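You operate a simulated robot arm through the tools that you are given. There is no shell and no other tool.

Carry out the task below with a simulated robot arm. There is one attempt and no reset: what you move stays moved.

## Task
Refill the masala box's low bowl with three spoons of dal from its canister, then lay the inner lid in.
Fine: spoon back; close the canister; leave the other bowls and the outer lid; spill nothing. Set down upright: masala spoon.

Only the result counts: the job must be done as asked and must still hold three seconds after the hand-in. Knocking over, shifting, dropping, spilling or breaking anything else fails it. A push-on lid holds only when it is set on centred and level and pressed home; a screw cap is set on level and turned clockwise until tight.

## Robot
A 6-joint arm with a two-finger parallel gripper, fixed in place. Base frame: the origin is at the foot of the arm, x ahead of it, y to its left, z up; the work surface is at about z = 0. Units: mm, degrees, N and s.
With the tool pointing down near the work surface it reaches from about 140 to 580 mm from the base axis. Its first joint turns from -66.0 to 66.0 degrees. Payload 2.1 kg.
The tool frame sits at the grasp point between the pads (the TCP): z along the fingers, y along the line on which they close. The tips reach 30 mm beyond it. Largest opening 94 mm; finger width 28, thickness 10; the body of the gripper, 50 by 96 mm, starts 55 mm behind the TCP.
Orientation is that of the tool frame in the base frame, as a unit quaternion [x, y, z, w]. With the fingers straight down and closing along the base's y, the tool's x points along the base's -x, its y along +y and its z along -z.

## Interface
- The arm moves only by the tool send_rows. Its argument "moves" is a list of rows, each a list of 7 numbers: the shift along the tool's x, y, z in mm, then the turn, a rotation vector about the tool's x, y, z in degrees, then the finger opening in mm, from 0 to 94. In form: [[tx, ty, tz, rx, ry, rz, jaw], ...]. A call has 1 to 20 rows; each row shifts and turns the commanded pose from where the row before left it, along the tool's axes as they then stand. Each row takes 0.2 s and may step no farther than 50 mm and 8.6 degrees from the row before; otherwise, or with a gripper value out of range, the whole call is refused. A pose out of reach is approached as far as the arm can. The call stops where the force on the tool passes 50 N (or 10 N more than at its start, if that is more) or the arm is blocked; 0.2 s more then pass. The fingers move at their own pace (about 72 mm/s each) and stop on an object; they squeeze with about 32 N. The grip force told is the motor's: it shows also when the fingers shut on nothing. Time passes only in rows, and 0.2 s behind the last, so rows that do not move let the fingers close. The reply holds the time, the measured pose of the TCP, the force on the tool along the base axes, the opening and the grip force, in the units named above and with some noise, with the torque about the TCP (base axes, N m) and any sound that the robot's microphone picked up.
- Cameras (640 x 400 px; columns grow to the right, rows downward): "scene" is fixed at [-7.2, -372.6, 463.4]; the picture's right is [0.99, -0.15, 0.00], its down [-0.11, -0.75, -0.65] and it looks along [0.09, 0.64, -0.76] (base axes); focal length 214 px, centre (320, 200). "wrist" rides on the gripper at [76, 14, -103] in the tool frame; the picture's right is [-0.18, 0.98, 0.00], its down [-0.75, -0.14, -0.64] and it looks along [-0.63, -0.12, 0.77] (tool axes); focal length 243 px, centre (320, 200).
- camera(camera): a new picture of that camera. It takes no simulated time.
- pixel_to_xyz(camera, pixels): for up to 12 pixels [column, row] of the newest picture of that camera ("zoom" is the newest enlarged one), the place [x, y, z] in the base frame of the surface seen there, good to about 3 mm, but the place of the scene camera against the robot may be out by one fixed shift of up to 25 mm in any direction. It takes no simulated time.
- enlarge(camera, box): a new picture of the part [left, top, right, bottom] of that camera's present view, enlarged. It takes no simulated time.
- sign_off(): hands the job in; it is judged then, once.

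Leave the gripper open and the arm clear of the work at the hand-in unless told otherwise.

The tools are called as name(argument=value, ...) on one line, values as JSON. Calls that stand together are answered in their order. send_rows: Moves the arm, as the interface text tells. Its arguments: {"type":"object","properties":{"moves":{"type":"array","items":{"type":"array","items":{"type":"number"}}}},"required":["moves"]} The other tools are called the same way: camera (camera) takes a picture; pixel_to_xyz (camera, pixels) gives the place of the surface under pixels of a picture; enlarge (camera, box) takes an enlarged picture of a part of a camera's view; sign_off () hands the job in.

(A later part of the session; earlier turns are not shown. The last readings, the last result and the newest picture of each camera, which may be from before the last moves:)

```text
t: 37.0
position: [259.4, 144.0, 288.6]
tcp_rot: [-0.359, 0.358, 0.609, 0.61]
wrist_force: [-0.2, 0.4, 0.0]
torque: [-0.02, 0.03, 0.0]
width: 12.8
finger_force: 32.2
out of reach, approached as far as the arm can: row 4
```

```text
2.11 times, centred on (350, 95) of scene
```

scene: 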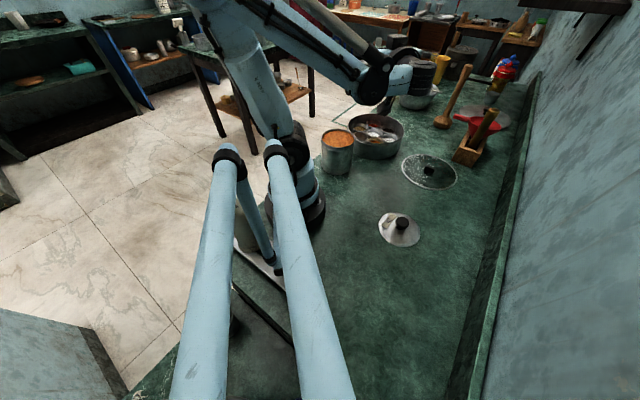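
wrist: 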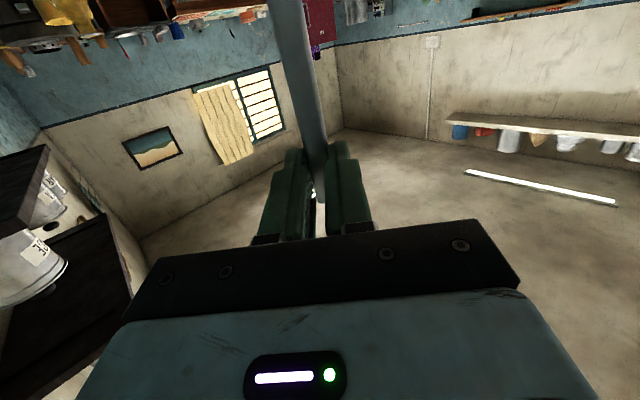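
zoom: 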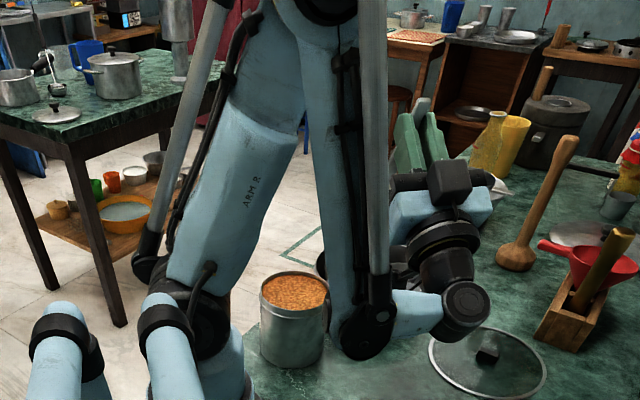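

85–110° fine, but 119° with this approach folds the arm badly near the canister. I'll back out four steps and try an approach from a roomier side (tool pointing toward +y and −x), rotating about the vertical through the lip.

send_rows(moves=[[-6.52, 0, 18.32, 0, 8.5, 0, 4], [-6.52, 0, 18.32, 0, 8.5, 0, 4], [-6.52, 0, 18.32, 0, 8.5, 0, 4], [-6.52, 0, 18.32, 0, 8.5, 0, 4], [0, 0, 0, 0, 0, 0, 4]])

enlarge(camera="scene", box=[220, 0, 480, 190])

```text
t: 38.2
position: [258.0, 207.2, 334.7]
tcp_rot: [0.522, -0.521, -0.477, -0.478]
wrist_force: [0.2, 0.0, -1.0]
torque: [0.02, -0.06, 0.01]
width: 12.7
finger_force: 32.1
```

```text
2.11 times, centred on (350, 95) of scene
```

zoom: 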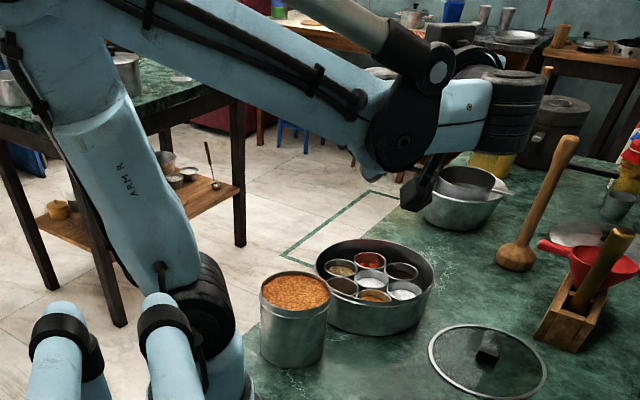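

Back at 85°. Now turn the approach direction ~25° about the vertical through the lip.

send_rows(moves=[[0, -5.9, 0.4, -7.97, 0, -0.7, 4], [0, -5.9, 0.4, -7.97, 0, -0.7, 4], [0, -5.9, 0.4, -7.97, 0, -0.7, 4], [0, 0, 0, 0, 0, 0, 4]])

enlarge(camera="scene", box=[220, 0, 480, 190])

```text
t: 39.2
position: [276.8, 209.8, 334.6]
tcp_rot: [0.619, -0.4, -0.567, -0.368]
wrist_force: [0.5, -0.4, -0.7]
torque: [-0.02, -0.02, 0.02]
width: 12.9
finger_force: 32.0
```

```text
2.11 times, centred on (350, 95) of scene
```

zoom: 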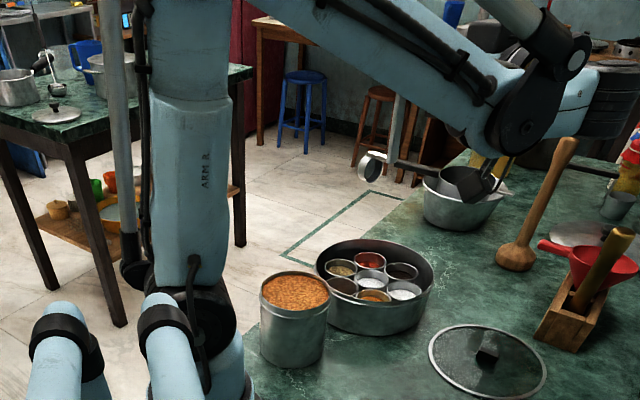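

Good, cup seen at zoom (372,165) with mouth toward −y, and the arm is well clear. Try four more tilt steps here.

send_rows(moves=[[9.15, 0, -17.16, 0, -8.5, 0, 4], [9.15, 0, -17.16, 0, -8.5, 0, 4], [9.15, 0, -17.16, 0, -8.5, 0, 4], [0, 0, 0, 0, 0, 0, 4]])

enlarge(camera="scene", box=[220, 0, 480, 190])

```text
t: 40.2
position: [295.5, 165.4, 302.7]
tcp_rot: [-0.478, 0.309, 0.69, 0.448]
wrist_force: [0.6, 0.3, -0.8]
torque: [-0.04, 0.0, 0.04]
width: 13.1
finger_force: 32.3
```

```text
2.11 times, centred on (350, 95) of scene
```

zoom: 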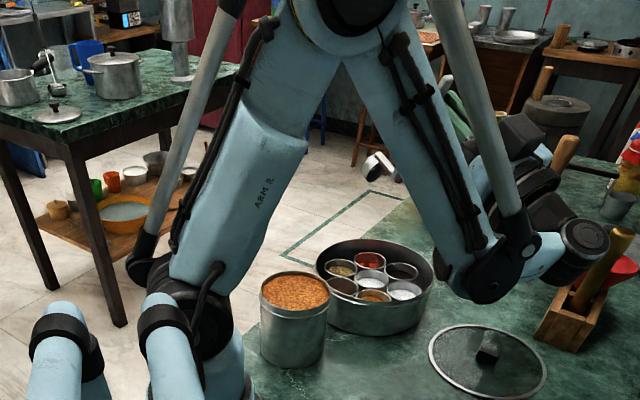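

At ~110° the arm flips to a low-wrist configuration, which would be unsafe near the box. I'll step back one increment at a time to find where it flips.

send_rows(moves=[[-6.52, 0, 18.32, 0, 8.5, 0, 4], [0, 0, 0, 0, 0, 0, 4]])

enlarge(camera="scene", box=[220, 0, 480, 190])

```text
t: 40.8
position: [290.3, 178.4, 315.7]
tcp_rot: [-0.528, 0.342, 0.651, 0.424]
wrist_force: [0.3, -0.1, 0.1]
torque: [-0.03, 0.0, -0.02]
width: 13.1
finger_force: 32.0
```

```text
2.11 times, centred on (350, 95) of scene
```

zoom: 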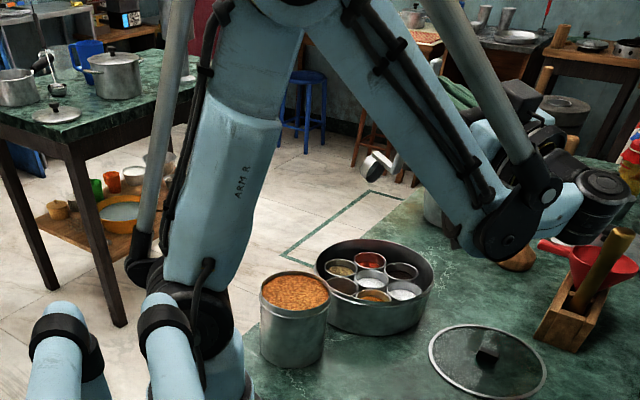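

It's a continuous swing, not a sudden flip. I measure the forearm end and wrist positions here to predict clearance when lower.

pixel_to_xyz(camera="zoom", pixels=[[505, 235], [485, 250], [460, 230], [420, 110], [440, 170], [605, 190], [585, 225], [380, 165], [372, 158], [366, 170], [525, 95], [360, 30]])

```text
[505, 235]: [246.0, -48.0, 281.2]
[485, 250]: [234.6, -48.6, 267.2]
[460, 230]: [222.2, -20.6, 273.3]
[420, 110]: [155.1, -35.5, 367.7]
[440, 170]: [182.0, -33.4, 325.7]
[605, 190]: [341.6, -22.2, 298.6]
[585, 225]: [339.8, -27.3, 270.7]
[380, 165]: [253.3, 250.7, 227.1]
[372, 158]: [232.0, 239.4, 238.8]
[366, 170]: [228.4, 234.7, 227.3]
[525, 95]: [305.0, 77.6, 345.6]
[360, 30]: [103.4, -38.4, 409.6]
```

Forearm runs at y≈−35, well away from box and canister. Lower 70 mm (tool x is nearly vertical) and re-check.

send_rows(moves=[[34.2, 0, -7.3, 0, 0, 0, 4], [34.2, 0, -7.3, 0, 0, 0, 4], [0, 0, 0, 0, 0, 0, 4]])

enlarge(camera="scene", box=[220, 0, 480, 190])

```text
t: 41.6
position: [288.8, 178.1, 245.1]
tcp_rot: [-0.528, 0.342, 0.652, 0.424]
wrist_force: [-0.9, -0.1, -0.9]
torque: [0.0, 0.02, -0.01]
width: 12.8
finger_force: 32.0
```

```text
2.11 times, centred on (350, 95) of scene
```

zoom: 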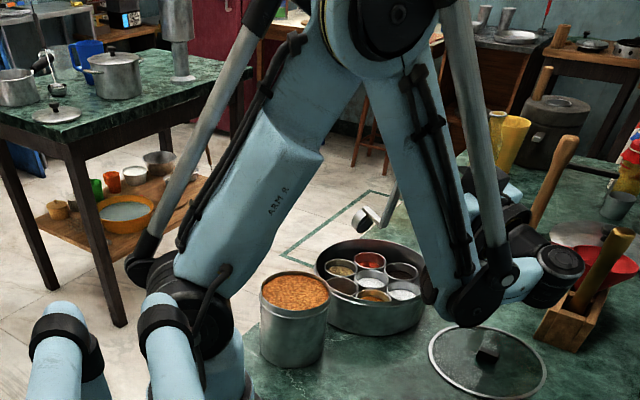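

Still clear. Lower 50 mm more (lip ≈ 89) and shift to put the lip over the low bowl as a final rehearsal.

send_rows(moves=[[24.4, 0, -5.2, 0, 0, 0, 4], [24.4, 0, -5.2, 0, 0, 0, 4], [0, 0, 0, 0, 0, 0, 4]])

enlarge(camera="scene", box=[220, 0, 480, 190])

pixel_to_xyz(camera="zoom", pixels=[[470, 325], [500, 290], [450, 300], [550, 260], [440, 200], [380, 215], [370, 205], [366, 225]])

```text
t: 42.4
position: [289.1, 178.8, 195.5]
tcp_rot: [-0.528, 0.343, 0.651, 0.424]
wrist_force: [-0.6, 0.3, -0.7]
torque: [-0.03, 0.0, -0.01]
width: 12.9
finger_force: 31.5
```

```text
2.11 times, centred on (350, 95) of scene
```

zoom: 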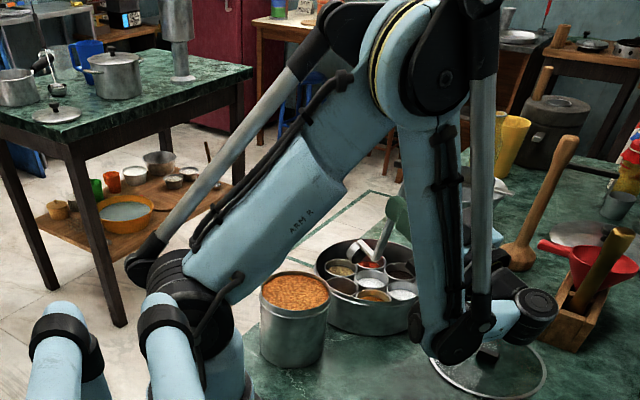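

```text
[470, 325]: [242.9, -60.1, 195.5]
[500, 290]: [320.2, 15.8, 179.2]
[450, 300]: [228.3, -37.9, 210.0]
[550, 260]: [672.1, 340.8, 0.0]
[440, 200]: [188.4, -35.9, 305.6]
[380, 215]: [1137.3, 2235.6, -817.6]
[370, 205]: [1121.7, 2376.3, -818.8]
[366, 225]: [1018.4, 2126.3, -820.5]
```

Rehearsal pose is fine at 102° tilt with good clearance. Now raise 100 mm and reverse the tilt to level, checking the level pose for this approach direction is reachable.

send_rows(moves=[[-32.6, 0, 7, 0, 0, 0, 4], [-32.6, 0, 7, 0, 0, 0, 4], [-32.6, 0, 7, 0, 0, 0, 4], [-6.52, 0, 18.32, 0, 8.5, 0, 4], [-6.52, 0, 18.32, 0, 8.5, 0, 4], [-6.52, 0, 18.32, 0, 8.5, 0, 4], [-6.52, 0, 18.32, 0, 8.5, 0, 4], [-6.52, 0, 18.32, 0, 8.5, 0, 4], [-6.52, 0, 18.32, 0, 8.5, 0, 4], [-6.52, 0, 18.32, 0, 8.5, 0, 4], [-6.52, 0, 18.32, 0, 8.5, 0, 4], [-6.52, 0, 18.32, 0, 8.5, 0, 4], [-6.52, 0, 18.32, 0, 8.5, 0, 4], [-6.52, 0, 18.32, 0, 8.5, 0, 4], [-6.52, 0, 18.32, 0, 8.5, 0, 4], [0, 0, 0, 0, 0, 0, 4]])

enlarge(camera="scene", box=[220, 0, 480, 190])

camera(camera="wrist")

```text
t: 45.8
position: [210.0, 358.5, 243.3]
tcp_rot: [0.839, -0.544, 0.002, -0.001]
wrist_force: [0.6, -0.4, 0.0]
torque: [0.04, 0.04, -0.03]
width: 12.6
finger_force: 31.8
```

```text
2.11 times, centred on (350, 95) of scene
```

zoom: 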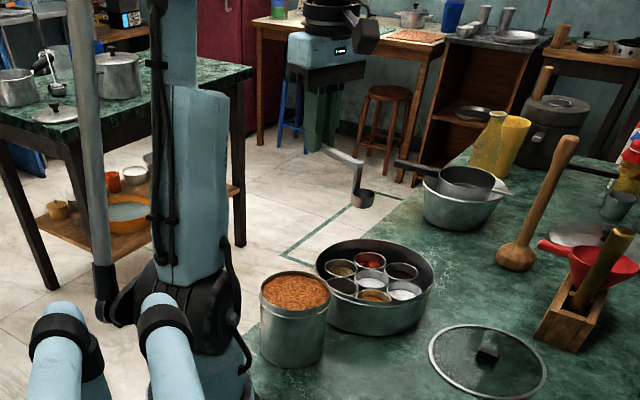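

```text
taken
```

wrist: 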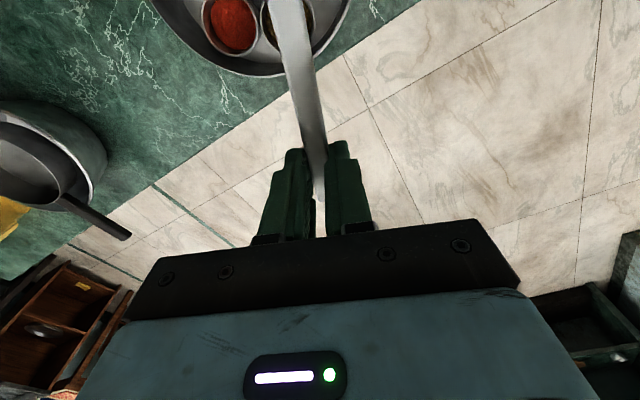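

Level pose reachable. I'll zoom on the spoon to calibrate the cup position and level.

enlarge(camera="scene", box=[340, 55, 390, 105])

```text
8.00 times, centred on (365, 80) of scene
```

zoom: 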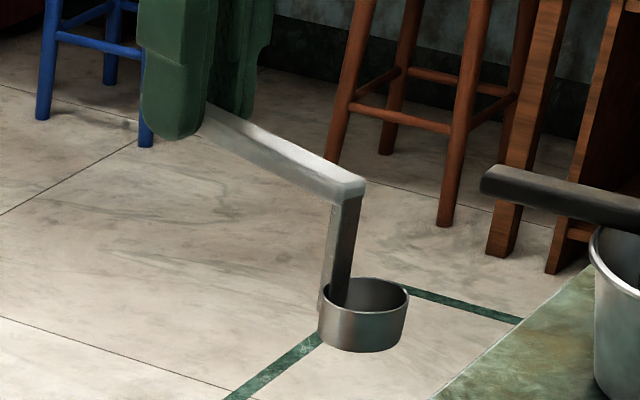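

pixel_to_xyz(camera="zoom", pixels=[[348, 320], [335, 330], [395, 315], [362, 345], [385, 335], [372, 291], [340, 280], [348, 190], [230, 130], [280, 155], [165, 110], [325, 300]])

```text
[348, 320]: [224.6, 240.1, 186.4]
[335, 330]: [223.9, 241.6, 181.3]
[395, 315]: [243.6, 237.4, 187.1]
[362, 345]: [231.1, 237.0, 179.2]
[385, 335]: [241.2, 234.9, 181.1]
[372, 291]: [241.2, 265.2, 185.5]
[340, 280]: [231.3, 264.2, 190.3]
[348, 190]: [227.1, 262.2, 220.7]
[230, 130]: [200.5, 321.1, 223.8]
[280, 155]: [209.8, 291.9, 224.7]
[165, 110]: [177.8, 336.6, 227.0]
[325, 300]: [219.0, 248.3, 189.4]
```

Cup location matches my model. Now yaw back by 65° so the handle points radially, and move the cup over the canister centre (143,168), staying at z≈243.

send_rows(moves=[[0, 0, 0, 0, 0, 8.15, 4], [0, 0, 0, 0, 0, 8.15, 4], [0, 0, 0, 0, 0, 8.15, 4], [0, 0, 0, 0, 0, 8.15, 4], [0, 0, 0, 0, 0, 8.15, 4], [0, 0, 0, 0, 0, 8.15, 4], [0, 0, 0, 0, 0, 8.15, 4], [0, 0, 0, 0, 0, 8.15, 4], [28.1, -24.4, 0, 0, 0, 0, 4], [28.1, -24.4, 0, 0, 0, 0, 4], [28.1, -24.4, 0, 0, 0, 0, 4], [0, 0, 0, 0, 0, 0, 4]])

camera(camera="wrist")

enlarge(camera="scene", box=[300, 60, 420, 180])

```text
t: 48.4
position: [210.5, 245.5, 242.7]
tcp_rot: [-0.414, 0.91, 0.001, 0.001]
wrist_force: [0.7, 0.0, -0.5]
torque: [0.01, -0.05, 0.0]
width: 12.8
finger_force: 31.7
```

```text
taken
```

wrist: 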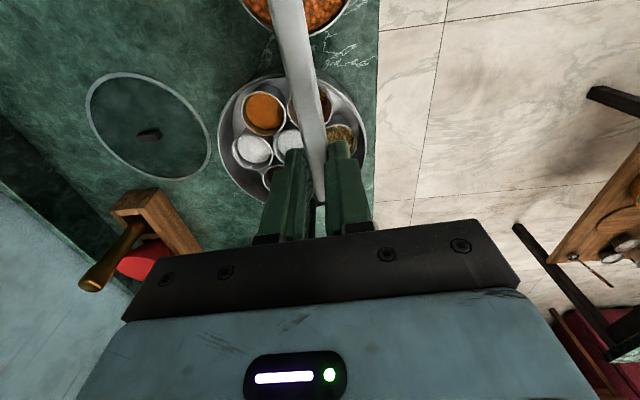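

```text
3.33 times, centred on (360, 120) of scene
```

zoom: 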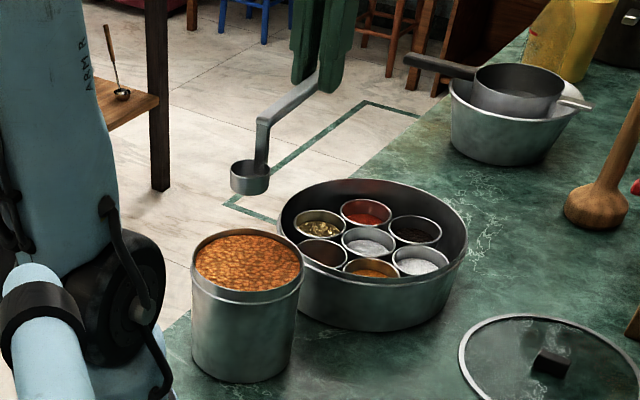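

Cup hangs above the canister. Measuring canister rim/dal and cup in the same scene frame to align relatively.

pixel_to_xyz(camera="zoom", pixels=[[200, 255], [298, 258], [247, 285], [247, 240], [249, 262], [245, 231], [247, 297], [303, 262], [194, 260], [250, 178], [235, 185], [265, 187]])

enlarge(camera="scene", box=[325, 90, 375, 150])

pixel_to_xyz(camera="wrist", pixels=[[262, 5], [280, 25], [325, 33], [342, 15], [335, 5], [260, 15], [250, 8]])

```text
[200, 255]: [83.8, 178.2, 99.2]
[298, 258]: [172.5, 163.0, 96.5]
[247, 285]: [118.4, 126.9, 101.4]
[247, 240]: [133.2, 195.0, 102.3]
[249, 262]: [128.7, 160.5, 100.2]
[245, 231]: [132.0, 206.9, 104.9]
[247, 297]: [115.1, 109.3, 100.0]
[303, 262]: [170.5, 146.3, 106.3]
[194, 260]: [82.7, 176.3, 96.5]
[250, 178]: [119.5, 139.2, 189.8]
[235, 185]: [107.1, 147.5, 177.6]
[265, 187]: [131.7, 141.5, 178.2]
```

```text
6.67 times, centred on (350, 120) of scene
```

zoom: 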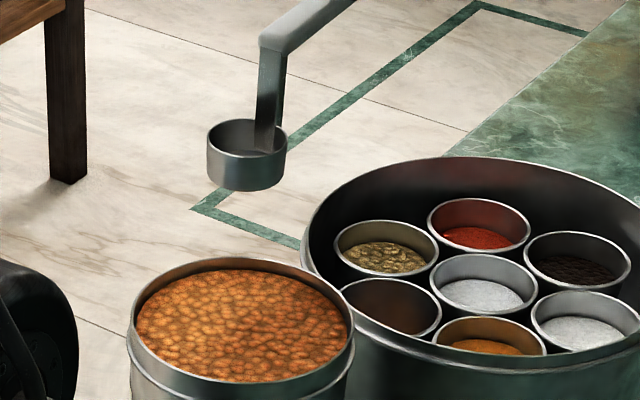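

```text
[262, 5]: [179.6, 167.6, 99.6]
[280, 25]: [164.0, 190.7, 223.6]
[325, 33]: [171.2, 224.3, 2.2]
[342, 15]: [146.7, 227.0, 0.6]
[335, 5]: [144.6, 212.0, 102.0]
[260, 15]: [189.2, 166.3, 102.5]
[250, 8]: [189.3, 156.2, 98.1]
```

Dal level ≈ z 100, rim ≈ 107, cup centred. Descend to just above the dal, then sink the level cup slowly until its rim is ~7 mm under the surface.

send_rows(moves=[[0, 0, 30, 0, 0, 0, 4], [0, 0, 25, 0, 0, 0, 4], [0, 0, 12, 0, 0, 0, 4], [0, 0, 4, 0, 0, 0, 4], [0, 0, 4, 0, 0, 0, 4], [0, 0, 4, 0, 0, 0, 4], [0, 0, 0, 0, 0, 0, 4]])

enlarge(camera="scene", box=[325, 90, 375, 150])

```text
t: 50.0
position: [210.4, 247.1, 163.3]
tcp_rot: [-0.413, 0.911, 0.001, 0.0]
wrist_force: [1.0, -0.3, -0.7]
torque: [0.02, -0.01, -0.02]
width: 12.9
finger_force: 32.2
```

```text
6.67 times, centred on (350, 120) of scene
```

zoom: 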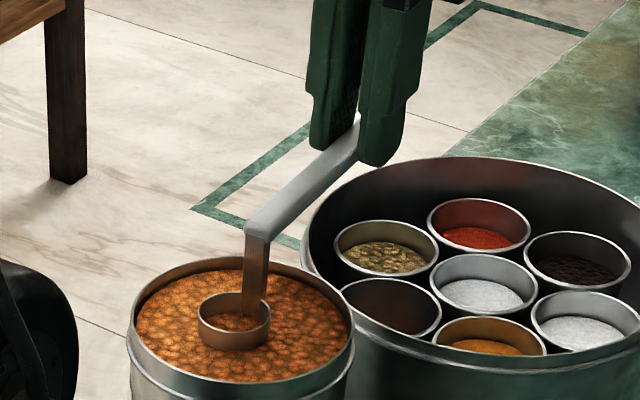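

The cup is entering the dal with no noticeable force. Sink it further to z≈148.

send_rows(moves=[[0, 0, 4, 0, 0, 0, 4], [0, 0, 4, 0, 0, 0, 4], [0, 0, 4, 0, 0, 0, 4], [0, 0, 3, 0, 0, 0, 4], [0, 0, 0, 0, 0, 0, 4], [0, 0, 0, 0, 0, 0, 4]])

enlarge(camera="scene", box=[325, 90, 375, 150])

```text
t: 51.4
position: [210.8, 246.7, 149.2]
tcp_rot: [-0.413, 0.911, 0.0, 0.0]
wrist_force: [0.0, -0.3, -0.4]
torque: [0.01, -0.05, 0.01]
width: 13.2
finger_force: 32.3
```

```text
6.67 times, centred on (350, 120) of scene
```

zoom: 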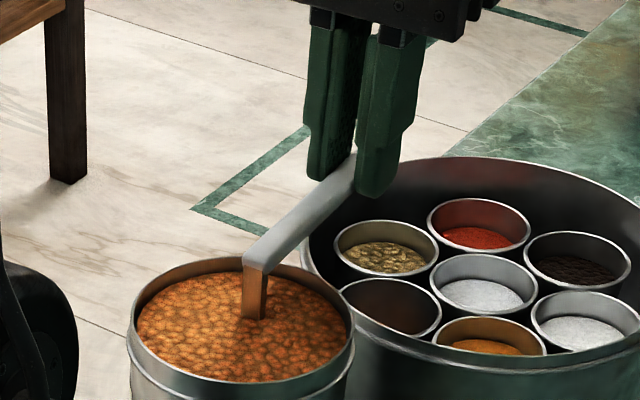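

The cup is fully submerged. Now lift slowly, still level.

send_rows(moves=[[0, 0, -4, 0, 0, 0, 4], [0, 0, -4, 0, 0, 0, 4], [0, 0, -4, 0, 0, 0, 4], [0, 0, -6, 0, 0, 0, 4], [0, 0, -8, 0, 0, 0, 4], [0, 0, 0, 0, 0, 0, 4]])

enlarge(camera="scene", box=[325, 90, 375, 150])

```text
t: 52.8
position: [210.6, 246.0, 174.8]
tcp_rot: [-0.413, 0.911, 0.0, 0.001]
wrist_force: [-0.1, 0.8, -0.4]
torque: [0.05, -0.02, -0.04]
width: 12.9
finger_force: 32.2
```

```text
6.67 times, centred on (350, 120) of scene
```

zoom: 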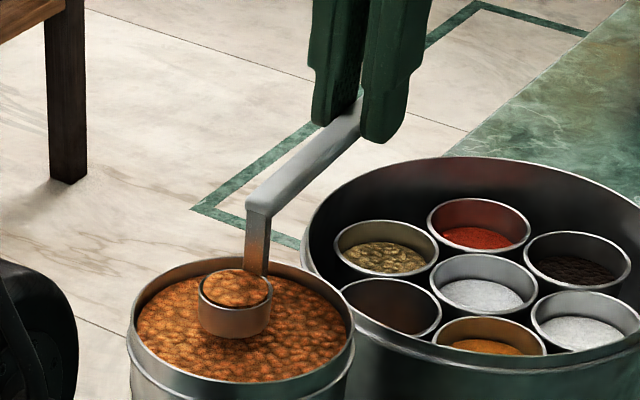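

The cup came up full with a neat heap. Carry it gently: lift 40 mm, then move along a straight cup path from canister to bowl while yawing 65°.

send_rows(moves=[[0, 0, -8, 0, 0, 0, 4], [0, 0, -12, 0, 0, 0, 4], [0, 0, -12, 0, 0, 0, 4], [0, 0, -8, 0, 0, 0, 4], [0, 0, 0, 0, 0, 0, 4], [-12.64, 11.13, 0, 0, 0, -6.53, 4], [-12.48, 9.62, 0, 0, 0, -6.53, 4], [-12.14, 8.14, 0, 0, 0, -6.53, 4], [-11.64, 6.7, 0, 0, 0, -6.53, 4], [-10.97, 5.34, 0, 0, 0, -6.53, 4], [-10.16, 4.06, 0, 0, 0, -6.53, 4], [-9.2, 2.87, 0, 0, 0, -6.53, 4], [-8.12, 1.81, 0, 0, 0, -6.53, 4], [-6.93, 0.87, 0, 0, 0, -6.53, 4], [-5.63, 0.08, 0, 0, 0, -6.53, 4], [0, 0, 0, 0, 0, 0, 4]])

enlarge(camera="scene", box=[320, 60, 420, 160])

```text
t: 56.2
position: [191.3, 358.9, 215.7]
tcp_rot: [0.839, -0.544, 0.001, -0.001]
wrist_force: [0.0, -0.6, -0.6]
torque: [0.04, 0.03, -0.02]
width: 12.7
finger_force: 31.6
```

```text
4.00 times, centred on (370, 110) of scene
```

zoom: 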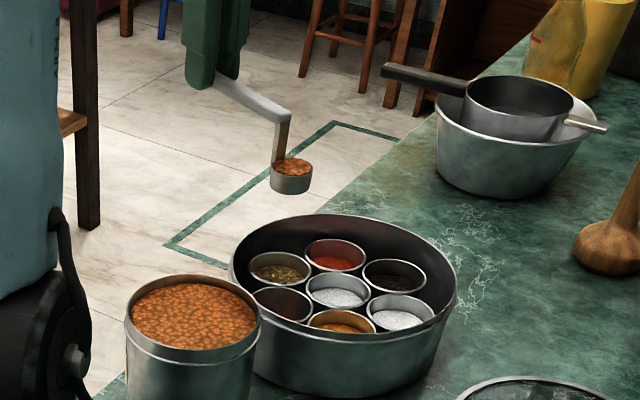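

Dal still in the cup, arrived as planned. Lower gently by 87 mm so the lip is at z≈75 over the low bowl, then check alignment.

send_rows(moves=[[0, 0, 10, 0, 0, 0, 4], [0, 0, 17, 0, 0, 0, 4], [0, 0, 17, 0, 0, 0, 4], [0, 0, 17, 0, 0, 0, 4], [0, 0, 14, 0, 0, 0, 4], [0, 0, 8, 0, 0, 0, 4], [0, 0, 4, 0, 0, 0, 4], [0, 0, 0, 0, 0, 0, 4]])

enlarge(camera="scene", box=[340, 90, 420, 160])

```text
t: 58.0
position: [191.6, 358.5, 128.3]
tcp_rot: [0.839, -0.544, 0.0, -0.001]
wrist_force: [0.5, 1.1, -0.4]
torque: [0.06, 0.0, 0.0]
width: 13.2
finger_force: 31.9
```

```text
5.71 times, centred on (380, 125) of scene
```

zoom: 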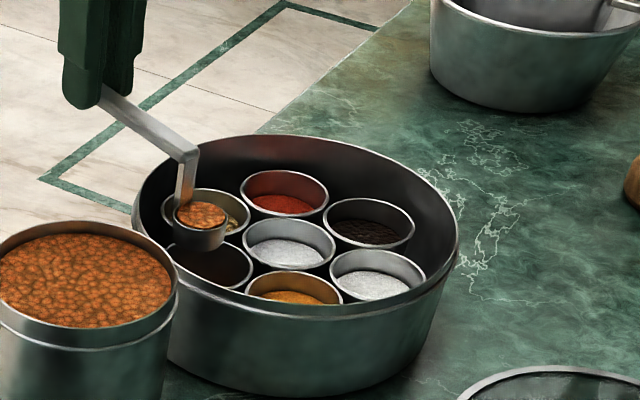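

Checking alignment numerically: cup rim versus low-bowl rim in the scene frame.

pixel_to_xyz(camera="zoom", pixels=[[201, 214], [178, 222], [226, 232], [200, 245], [203, 206], [171, 270], [252, 268], [213, 290], [213, 268], [160, 215], [250, 215], [195, 155]])

```text
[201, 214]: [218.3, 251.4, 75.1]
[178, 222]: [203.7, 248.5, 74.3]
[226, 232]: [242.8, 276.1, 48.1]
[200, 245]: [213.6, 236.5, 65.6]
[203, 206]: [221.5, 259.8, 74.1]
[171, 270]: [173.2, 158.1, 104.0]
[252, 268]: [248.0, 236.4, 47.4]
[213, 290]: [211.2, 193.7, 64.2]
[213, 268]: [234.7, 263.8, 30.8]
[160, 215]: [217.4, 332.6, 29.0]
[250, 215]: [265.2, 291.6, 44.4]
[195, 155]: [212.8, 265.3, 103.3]
```

Lip is centred over the low bowl (≈4 mm). Begin tilting in 5° steps about the lip: 40° first.

send_rows(moves=[[5.08, 0, -10.26, 0, -5, 0, 4], [5.08, 0, -10.26, 0, -5, 0, 4], [5.08, 0, -10.26, 0, -5, 0, 4], [5.08, 0, -10.26, 0, -5, 0, 4], [5.08, 0, -10.26, 0, -5, 0, 4], [5.08, 0, -10.26, 0, -5, 0, 4], [5.08, 0, -10.26, 0, -5, 0, 4], [5.08, 0, -10.26, 0, -5, 0, 4], [0, 0, 0, 0, 0, 0, 4]])

enlarge(camera="scene", box=[340, 90, 420, 160])

```text
t: 60.0
position: [215.7, 301.7, 193.7]
tcp_rot: [0.788, -0.511, -0.287, -0.188]
wrist_force: [-0.3, 0.0, -0.9]
torque: [0.03, 0.01, 0.0]
width: 12.9
finger_force: 32.6
```

```text
5.71 times, centred on (380, 125) of scene
```

zoom: 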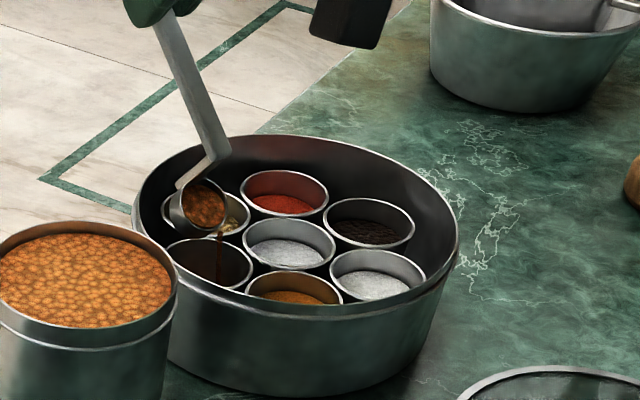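

A stream falls into the low bowl at zoom (218,265). Continue tilting to ~75°, giving time.

send_rows(moves=[[0, 0, 0, 0, 0, 0, 4], [5.08, 0, -10.26, 0, -5, 0, 4], [5.08, 0, -10.26, 0, -5, 0, 4], [0, 0, 0, 0, 0, 0, 4], [5.08, 0, -10.26, 0, -5, 0, 4], [5.08, 0, -10.26, 0, -5, 0, 4], [0, 0, 0, 0, 0, 0, 4], [5.08, 0, -10.26, 0, -5, 0, 4], [5.08, 0, -10.26, 0, -5, 0, 4], [5.08, 0, -10.26, 0, -5, 0, 4], [0, 0, 0, 0, 0, 0, 4]])

enlarge(camera="scene", box=[340, 90, 420, 160])

```text
t: 62.4
position: [248.9, 229.1, 205.6]
tcp_rot: [0.666, -0.431, -0.511, -0.332]
wrist_force: [-0.2, -0.3, 0.6]
torque: [-0.04, -0.01, -0.04]
width: 12.7
finger_force: 31.6
```

```text
5.71 times, centred on (380, 125) of scene
```

zoom: 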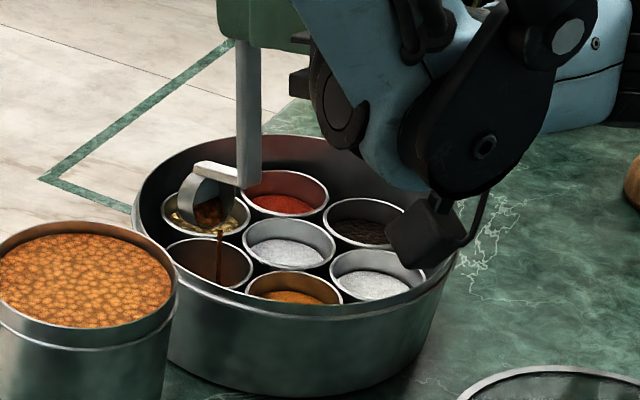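

Still pouring steadily. Hold and wait, then tilt a bit more.

send_rows(moves=[[0, 0, 0, 0, 0, 0, 4], [0, 0, 0, 0, 0, 0, 4], [0, 0, 0, 0, 0, 0, 4], [5.08, 0, -10.26, 0, -5, 0, 4], [5.08, 0, -10.26, 0, -5, 0, 4], [0, 0, 0, 0, 0, 0, 4], [0, 0, 0, 0, 0, 0, 4], [0, 0, 0, 0, 0, 0, 4]])

enlarge(camera="scene", box=[340, 90, 420, 160])

```text
t: 64.2
position: [259.2, 209.7, 199.8]
tcp_rot: [0.619, -0.401, -0.566, -0.369]
wrist_force: [0.6, 0.7, 0.0]
torque: [-0.01, -0.03, -0.03]
width: 12.9
finger_force: 32.2
```

```text
5.71 times, centred on (380, 125) of scene
```

zoom: 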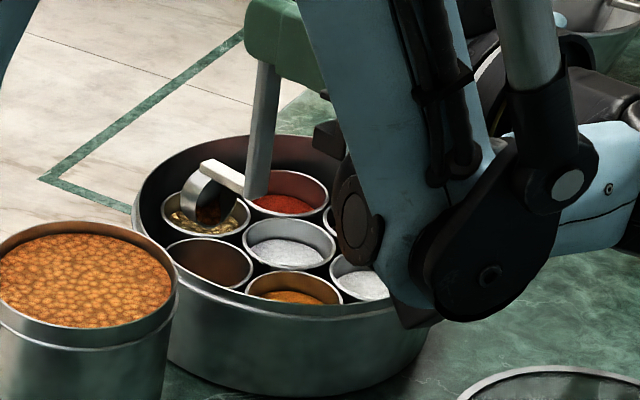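

The stream seems finished. Zooming in on the cup to see whether it is empty.

enlarge(camera="scene", box=[355, 105, 385, 135])

```text
13.33 times, centred on (370, 120) of scene
```

zoom: 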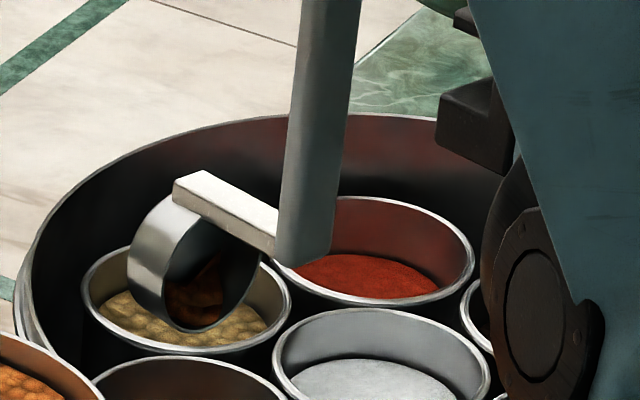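

A little dal remains in the cup; tilt on to ~105° as rehearsed and wait.

send_rows(moves=[[5.08, 0, -10.26, 0, -5, 0, 4], [5.08, 0, -10.26, 0, -5, 0, 4], [5.08, 0, -10.26, 0, -5, 0, 4], [5.08, 0, -10.26, 0, -5, 0, 4], [0, 0, 0, 0, 0, 0, 4], [0, 0, 0, 0, 0, 0, 4], [0, 0, 0, 0, 0, 0, 4], [0, 0, 0, 0, 0, 0, 4]])

enlarge(camera="scene", box=[340, 90, 420, 160])

enlarge(camera="scene", box=[355, 110, 385, 140])

```text
t: 66.0
position: [273.9, 173.7, 178.2]
tcp_rot: [-0.511, 0.33, 0.666, 0.432]
wrist_force: [0.3, 0.1, -0.4]
torque: [-0.02, -0.02, -0.01]
width: 12.8
finger_force: 31.5
```

```text
5.71 times, centred on (380, 125) of scene
```

zoom: 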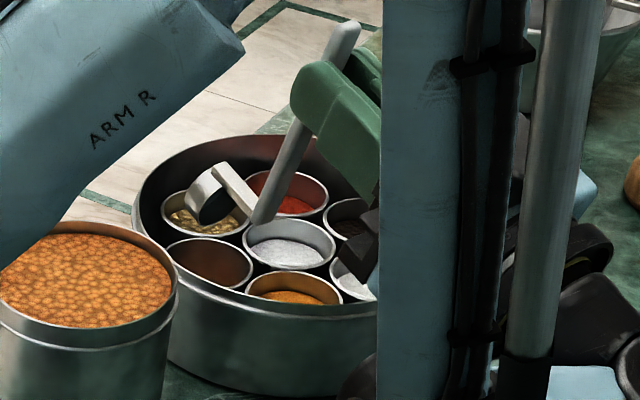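

```text
13.33 times, centred on (370, 125) of scene
```

zoom: 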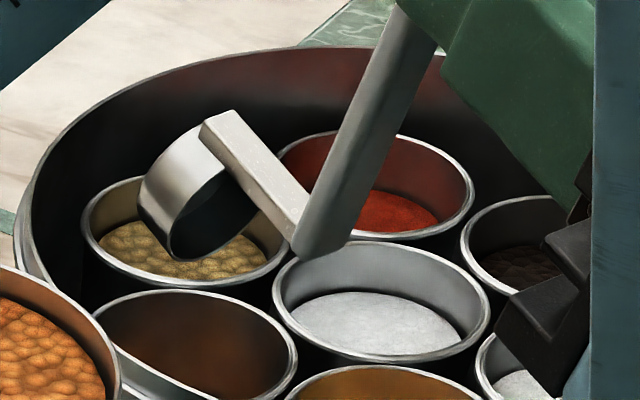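

Cup is empty and the dal went into the low bowl. Reverse the tilt to level about the same lip point, then raise.

send_rows(moves=[[-2.61, 0, 6.35, 0, 3, 0, 4], [-6.52, 0, 18.32, 0, 8.5, 0, 4], [-6.52, 0, 18.32, 0, 8.5, 0, 4], [-6.52, 0, 18.32, 0, 8.5, 0, 4], [-6.52, 0, 18.32, 0, 8.5, 0, 4], [-6.52, 0, 18.32, 0, 8.5, 0, 4], [-6.52, 0, 18.32, 0, 8.5, 0, 4], [-6.52, 0, 18.32, 0, 8.5, 0, 4], [-6.52, 0, 18.32, 0, 8.5, 0, 4], [-6.52, 0, 18.32, 0, 8.5, 0, 4], [-6.52, 0, 18.32, 0, 8.5, 0, 4], [-6.52, 0, 18.32, 0, 8.5, 0, 4], [-6.52, 0, 18.32, 0, 8.5, 0, 4], [0, 0, -20, 0, 0, 0, 4], [0, 0, -30, 0, 0, 0, 4], [0, 0, -37, 0, 0, 0, 4], [0, 0, 0, 0, 0, 0, 4]])

enlarge(camera="scene", box=[320, 60, 420, 160])

```text
t: 69.6
position: [192.8, 359.0, 216.0]
tcp_rot: [0.839, -0.544, 0.001, -0.001]
wrist_force: [-0.3, 0.2, -1.5]
torque: [0.05, 0.04, -0.01]
width: 12.9
finger_force: 32.4
```

```text
4.00 times, centred on (370, 110) of scene
```

zoom: 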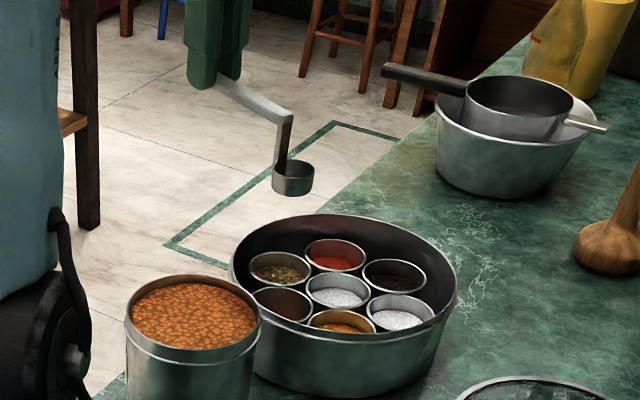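

Spoon level and empty, no spill. Return along the same path to the canister and sink the cup for the second spoon.

send_rows(moves=[[5.61, 0.56, 0, 0, 0, 6.53, 4], [6.99, -0.08, 0, 0, 0, 6.53, 4], [8.29, -0.87, 0, 0, 0, 6.53, 4], [9.48, -1.81, 0, 0, 0, 6.53, 4], [10.56, -2.87, 0, 0, 0, 6.53, 4], [11.52, -4.06, 0, 0, 0, 6.53, 4], [12.33, -5.34, 0, 0, 0, 6.53, 4], [13.0, -6.7, 0, 0, 0, 6.53, 4], [13.5, -8.14, 0, 0, 0, 6.53, 4], [13.84, -9.62, 0, 0, 0, 6.53, 4], [0, 0, 0, 0, 0, 0, 4]])

enlarge(camera="scene", box=[320, 60, 420, 160])

```text
t: 72.0
position: [208.8, 244.2, 215.3]
tcp_rot: [-0.413, 0.911, 0.001, 0.001]
wrist_force: [-0.3, 0.2, 0.4]
torque: [0.06, -0.08, 0.02]
width: 12.8
finger_force: 32.2
```

```text
4.00 times, centred on (370, 110) of scene
```

zoom: 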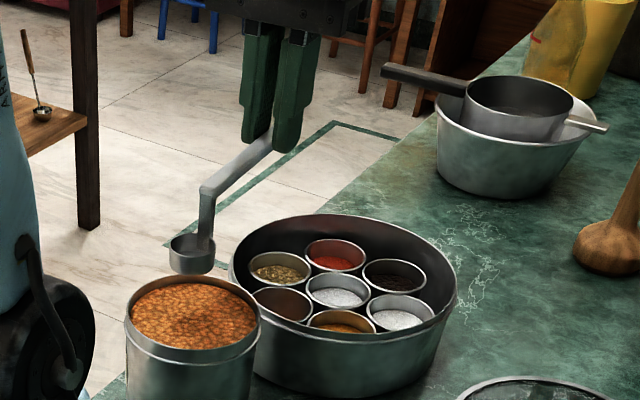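

Back over the canister. Sink to z≈147 and come up slowly.

send_rows(moves=[[0, 0, 20, 0, 0, 0, 4], [0, 0, 20, 0, 0, 0, 4], [0, 0, 10, 0, 0, 0, 4], [0, 0, 5, 0, 0, 0, 4], [0, 0, 5, 0, 0, 0, 4], [0, 0, 4, 0, 0, 0, 4], [0, 0, 4, 0, 0, 0, 4], [0, 0, 0, 0, 0, 0, 4], [0, 0, 0, 0, 0, 0, 4], [0, 0, -4, 0, 0, 0, 4], [0, 0, -4, 0, 0, 0, 4], [0, 0, -4, 0, 0, 0, 4], [0, 0, -6, 0, 0, 0, 4], [0, 0, -8, 0, 0, 0, 4], [0, 0, -2, 0, 0, 0, 4], [0, 0, 0, 0, 0, 0, 4]])

enlarge(camera="scene", box=[325, 90, 375, 150])

```text
t: 75.4
position: [209.7, 244.9, 176.3]
tcp_rot: [-0.413, 0.911, 0.001, 0.001]
wrist_force: [0.7, 0.0, -0.6]
torque: [0.01, -0.04, -0.02]
width: 13.0
finger_force: 32.1
```

```text
6.67 times, centred on (350, 120) of scene
```

zoom: 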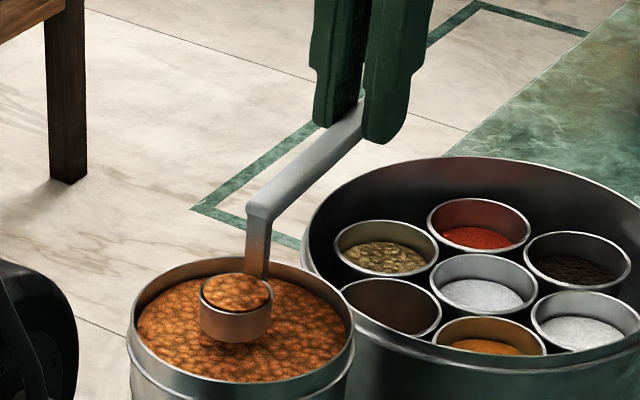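

Second full spoon. Repeat the same gentle carry.

send_rows(moves=[[0, 0, -8, 0, 0, 0, 4], [0, 0, -12, 0, 0, 0, 4], [0, 0, -12, 0, 0, 0, 4], [0, 0, -7, 0, 0, 0, 4], [0, 0, 0, 0, 0, 0, 4], [-12.64, 11.13, 0, 0, 0, -6.53, 4], [-12.48, 9.62, 0, 0, 0, -6.53, 4], [-12.14, 8.14, 0, 0, 0, -6.53, 4], [-11.64, 6.7, 0, 0, 0, -6.53, 4], [-10.97, 5.34, 0, 0, 0, -6.53, 4], [-10.16, 4.06, 0, 0, 0, -6.53, 4], [-9.2, 2.87, 0, 0, 0, -6.53, 4], [-8.12, 1.81, 0, 0, 0, -6.53, 4], [-6.93, 0.87, 0, 0, 0, -6.53, 4], [-5.63, 0.08, 0, 0, 0, -6.53, 4], [0, 0, 0, 0, 0, 0, 4]])

enlarge(camera="scene", box=[320, 60, 420, 160])

```text
t: 78.8
position: [191.5, 358.2, 214.6]
tcp_rot: [0.84, -0.543, 0.0, -0.001]
wrist_force: [-0.6, -0.5, -1.3]
torque: [0.08, 0.01, 0.0]
width: 12.9
finger_force: 31.8
```

```text
4.00 times, centred on (370, 110) of scene
```

zoom: 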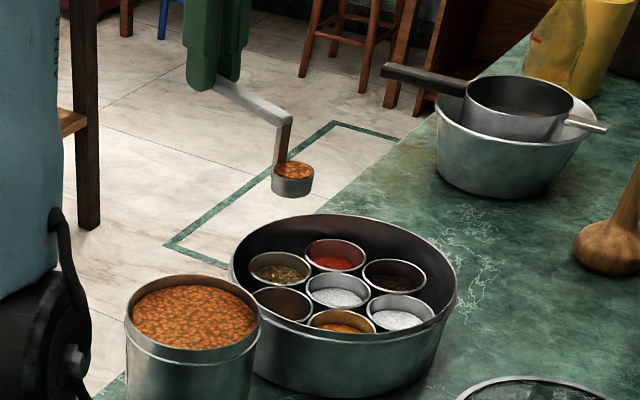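

Same place as before (191.5,358.2,214.6), dal intact. Lower to z≈128 and start the tilt to 40°.

send_rows(moves=[[0, 0, 10, 0, 0, 0, 4], [0, 0, 17, 0, 0, 0, 4], [0, 0, 17, 0, 0, 0, 4], [0, 0, 17, 0, 0, 0, 4], [0, 0, 14, 0, 0, 0, 4], [0, 0, 8, 0, 0, 0, 4], [0, 0, 3, 0, 0, 0, 4], [0, 0, 0, 0, 0, 0, 4], [5.08, 0, -10.26, 0, -5, 0, 4], [5.08, 0, -10.26, 0, -5, 0, 4], [5.08, 0, -10.26, 0, -5, 0, 4], [5.08, 0, -10.26, 0, -5, 0, 4], [5.08, 0, -10.26, 0, -5, 0, 4], [5.08, 0, -10.26, 0, -5, 0, 4], [5.08, 0, -10.26, 0, -5, 0, 4], [5.08, 0, -10.26, 0, -5, 0, 4], [0, 0, 0, 0, 0, 0, 4], [0, 0, 0, 0, 0, 0, 4]])

enlarge(camera="scene", box=[340, 90, 420, 160])

```text
t: 82.6
position: [218.2, 300.8, 194.0]
tcp_rot: [0.788, -0.511, -0.287, -0.188]
wrist_force: [0.2, 0.4, -0.1]
torque: [0.01, 0.0, -0.02]
width: 12.9
finger_force: 32.4
```

```text
5.71 times, centred on (380, 125) of scene
```

zoom: 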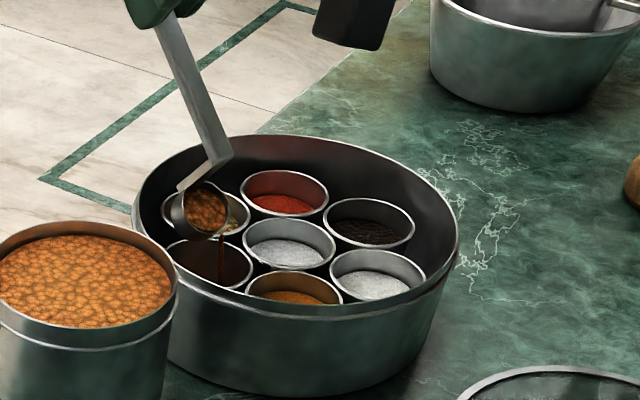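

Pouring into the low bowl again. Continue tilting gradually to 85° with pauses.

send_rows(moves=[[5.08, 0, -10.26, 0, -5, 0, 4], [5.08, 0, -10.26, 0, -5, 0, 4], [0, 0, 0, 0, 0, 0, 4], [5.08, 0, -10.26, 0, -5, 0, 4], [5.08, 0, -10.26, 0, -5, 0, 4], [0, 0, 0, 0, 0, 0, 4], [5.08, 0, -10.26, 0, -5, 0, 4], [5.08, 0, -10.26, 0, -5, 0, 4], [5.08, 0, -10.26, 0, -5, 0, 4], [0, 0, 0, 0, 0, 0, 4], [0, 0, 0, 0, 0, 0, 4], [0, 0, 0, 0, 0, 0, 4], [0, 0, 0, 0, 0, 0, 4], [5.08, 0, -10.26, 0, -5, 0, 4], [5.08, 0, -10.26, 0, -5, 0, 4], [0, 0, 0, 0, 0, 0, 4], [0, 0, 0, 0, 0, 0, 4], [0, 0, 0, 0, 0, 0, 4]])

enlarge(camera="scene", box=[340, 90, 420, 160])

```text
t: 86.4
position: [258.2, 208.4, 200.0]
tcp_rot: [0.619, -0.401, -0.566, -0.368]
wrist_force: [0.1, 0.8, 0.1]
torque: [-0.06, -0.05, 0.0]
width: 12.8
finger_force: 32.0
```

```text
5.71 times, centred on (380, 125) of scene
```

zoom: 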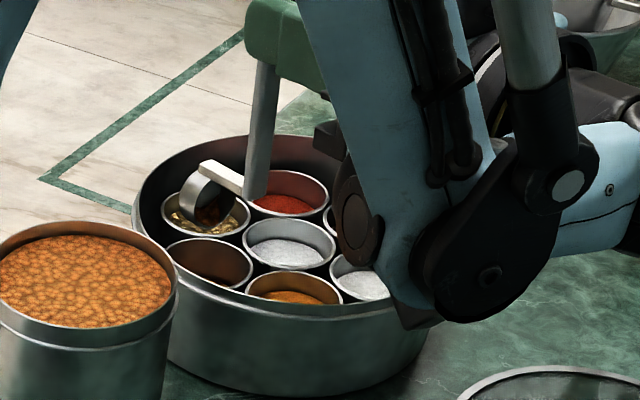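

Now on to ~105° to empty the remainder, then verify.

send_rows(moves=[[5.08, 0, -10.26, 0, -5, 0, 4], [5.08, 0, -10.26, 0, -5, 0, 4], [5.08, 0, -10.26, 0, -5, 0, 4], [5.08, 0, -10.26, 0, -5, 0, 4], [0, 0, 0, 0, 0, 0, 4], [0, 0, 0, 0, 0, 0, 4], [0, 0, 0, 0, 0, 0, 4], [0, 0, 0, 0, 0, 0, 4]])

enlarge(camera="scene", box=[355, 110, 385, 140])

```text
t: 88.2
position: [275.3, 172.9, 178.3]
tcp_rot: [-0.512, 0.33, 0.665, 0.432]
wrist_force: [-0.6, -0.4, -0.4]
torque: [-0.02, -0.01, -0.02]
width: 12.7
finger_force: 32.1
```

```text
13.33 times, centred on (370, 125) of scene
```

zoom: 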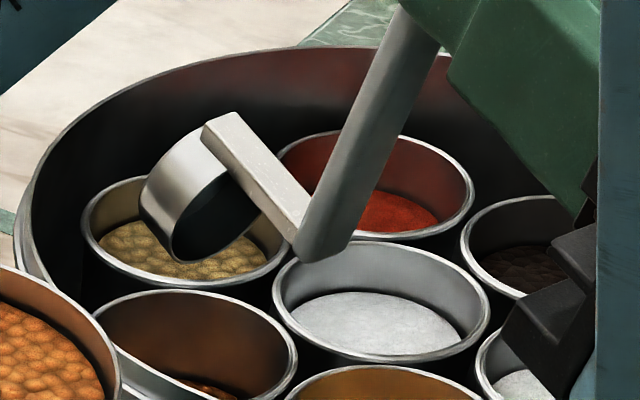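

Cup empty; dal level in the low bowl is rising. Reverse to level and raise.

send_rows(moves=[[-2.61, 0, 6.35, 0, 3, 0, 4], [-6.52, 0, 18.32, 0, 8.5, 0, 4], [-6.52, 0, 18.32, 0, 8.5, 0, 4], [-6.52, 0, 18.32, 0, 8.5, 0, 4], [-6.52, 0, 18.32, 0, 8.5, 0, 4], [-6.52, 0, 18.32, 0, 8.5, 0, 4], [-6.52, 0, 18.32, 0, 8.5, 0, 4], [-6.52, 0, 18.32, 0, 8.5, 0, 4], [-6.52, 0, 18.32, 0, 8.5, 0, 4], [-6.52, 0, 18.32, 0, 8.5, 0, 4], [-6.52, 0, 18.32, 0, 8.5, 0, 4], [-6.52, 0, 18.32, 0, 8.5, 0, 4], [-6.52, 0, 18.32, 0, 8.5, 0, 4], [0, 0, -20, 0, 0, 0, 4], [0, 0, -30, 0, 0, 0, 4], [0, 0, -37, 0, 0, 0, 4], [0, 0, 0, 0, 0, 0, 4]])

send_rows(moves=[[5.61, 0.56, 0, 0, 0, 6.53, 4], [6.99, -0.08, 0, 0, 0, 6.53, 4], [8.29, -0.87, 0, 0, 0, 6.53, 4], [9.48, -1.81, 0, 0, 0, 6.53, 4], [10.56, -2.87, 0, 0, 0, 6.53, 4], [11.52, -4.06, 0, 0, 0, 6.53, 4], [12.33, -5.34, 0, 0, 0, 6.53, 4], [13.0, -6.7, 0, 0, 0, 6.53, 4], [13.5, -8.14, 0, 0, 0, 6.53, 4], [13.84, -9.62, 0, 0, 0, 6.53, 4], [0, 0, 0, 0, 0, 0, 4]])

enlarge(camera="scene", box=[320, 60, 420, 160])

```text
t: 91.8
position: [191.5, 356.3, 216.0]
tcp_rot: [0.839, -0.544, 0.001, -0.001]
wrist_force: [0.6, 0.3, -0.1]
torque: [0.01, 0.01, 0.0]
width: 12.9
finger_force: 32.0
```

```text
t: 94.2
position: [210.7, 244.2, 215.9]
tcp_rot: [-0.413, 0.911, 0.0, 0.001]
wrist_force: [0.6, -0.3, -0.1]
torque: [0.01, -0.02, 0.01]
width: 13.2
finger_force: 31.8
```

```text
4.00 times, centred on (370, 110) of scene
```

zoom: 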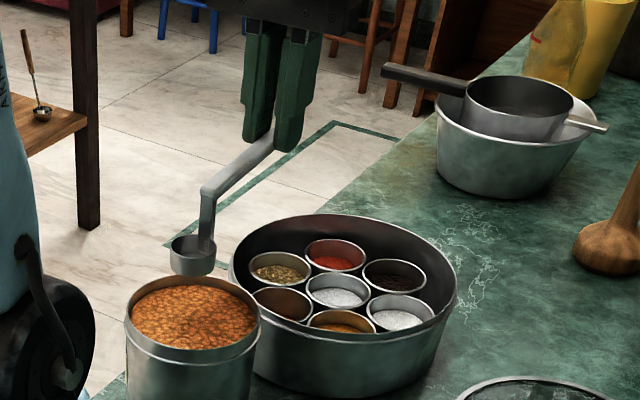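

Everything clean. Third scoop: tiny correction, sink to z≈146 and lift slowly.

send_rows(moves=[[-1.3, 1.2, 20, 0, 0, 0, 4], [0, 0, 20, 0, 0, 0, 4], [0, 0, 10, 0, 0, 0, 4], [0, 0, 5, 0, 0, 0, 4], [0, 0, 5, 0, 0, 0, 4], [0, 0, 5, 0, 0, 0, 4], [0, 0, 5, 0, 0, 0, 4], [0, 0, 0, 0, 0, 0, 4], [0, 0, 0, 0, 0, 0, 4], [0, 0, -4, 0, 0, 0, 4], [0, 0, -4, 0, 0, 0, 4], [0, 0, -4, 0, 0, 0, 4], [0, 0, -6, 0, 0, 0, 4], [0, 0, -8, 0, 0, 0, 4], [0, 0, -4, 0, 0, 0, 4], [0, 0, 0, 0, 0, 0, 4]])

enlarge(camera="scene", box=[325, 90, 375, 150])

```text
t: 97.6
position: [211.4, 244.7, 176.0]
tcp_rot: [-0.413, 0.911, 0.0, 0.001]
wrist_force: [-1.1, 1.2, -0.9]
torque: [0.07, -0.06, 0.0]
width: 12.9
finger_force: 32.4
```

```text
6.67 times, centred on (350, 120) of scene
```

zoom: 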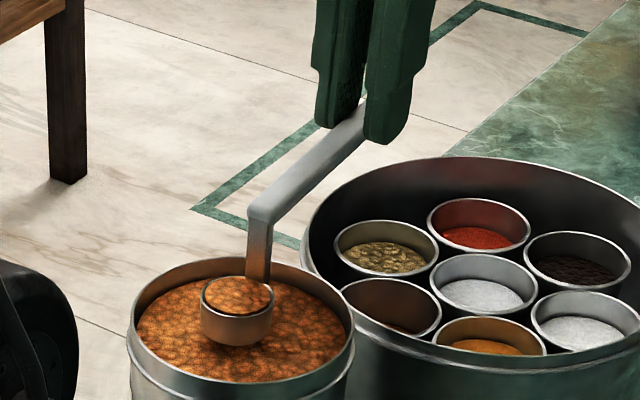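

Third full spoon. Same carry.

send_rows(moves=[[0, 0, -8, 0, 0, 0, 4], [0, 0, -12, 0, 0, 0, 4], [0, 0, -12, 0, 0, 0, 4], [0, 0, -7, 0, 0, 0, 4], [0, 0, 0, 0, 0, 0, 4], [-12.64, 11.13, 0, 0, 0, -6.53, 4], [-12.48, 9.62, 0, 0, 0, -6.53, 4], [-12.14, 8.14, 0, 0, 0, -6.53, 4], [-11.64, 6.7, 0, 0, 0, -6.53, 4], [-10.97, 5.34, 0, 0, 0, -6.53, 4], [-10.16, 4.06, 0, 0, 0, -6.53, 4], [-9.2, 2.87, 0, 0, 0, -6.53, 4], [-8.12, 1.81, 0, 0, 0, -6.53, 4], [-6.93, 0.87, 0, 0, 0, -6.53, 4], [-5.63, 0.08, 0, 0, 0, -6.53, 4], [0, 0, 0, 0, 0, 0, 4]])

enlarge(camera="scene", box=[320, 60, 420, 160])

```text
t: 101.0
position: [192.3, 357.4, 214.5]
tcp_rot: [0.84, -0.543, 0.0, -0.001]
wrist_force: [-0.2, 0.9, -1.1]
torque: [0.04, 0.0, -0.02]
width: 12.8
finger_force: 32.3
```

```text
4.00 times, centred on (370, 110) of scene
```

zoom: 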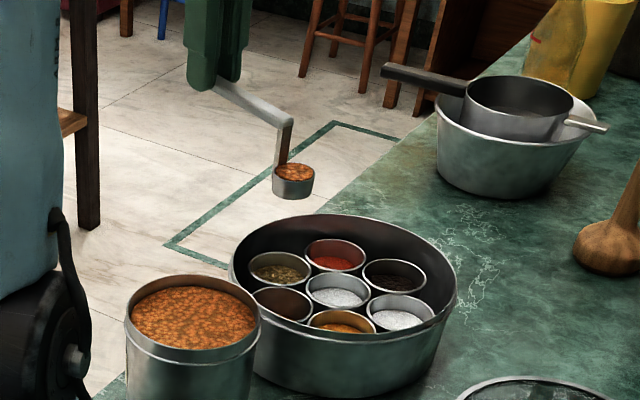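

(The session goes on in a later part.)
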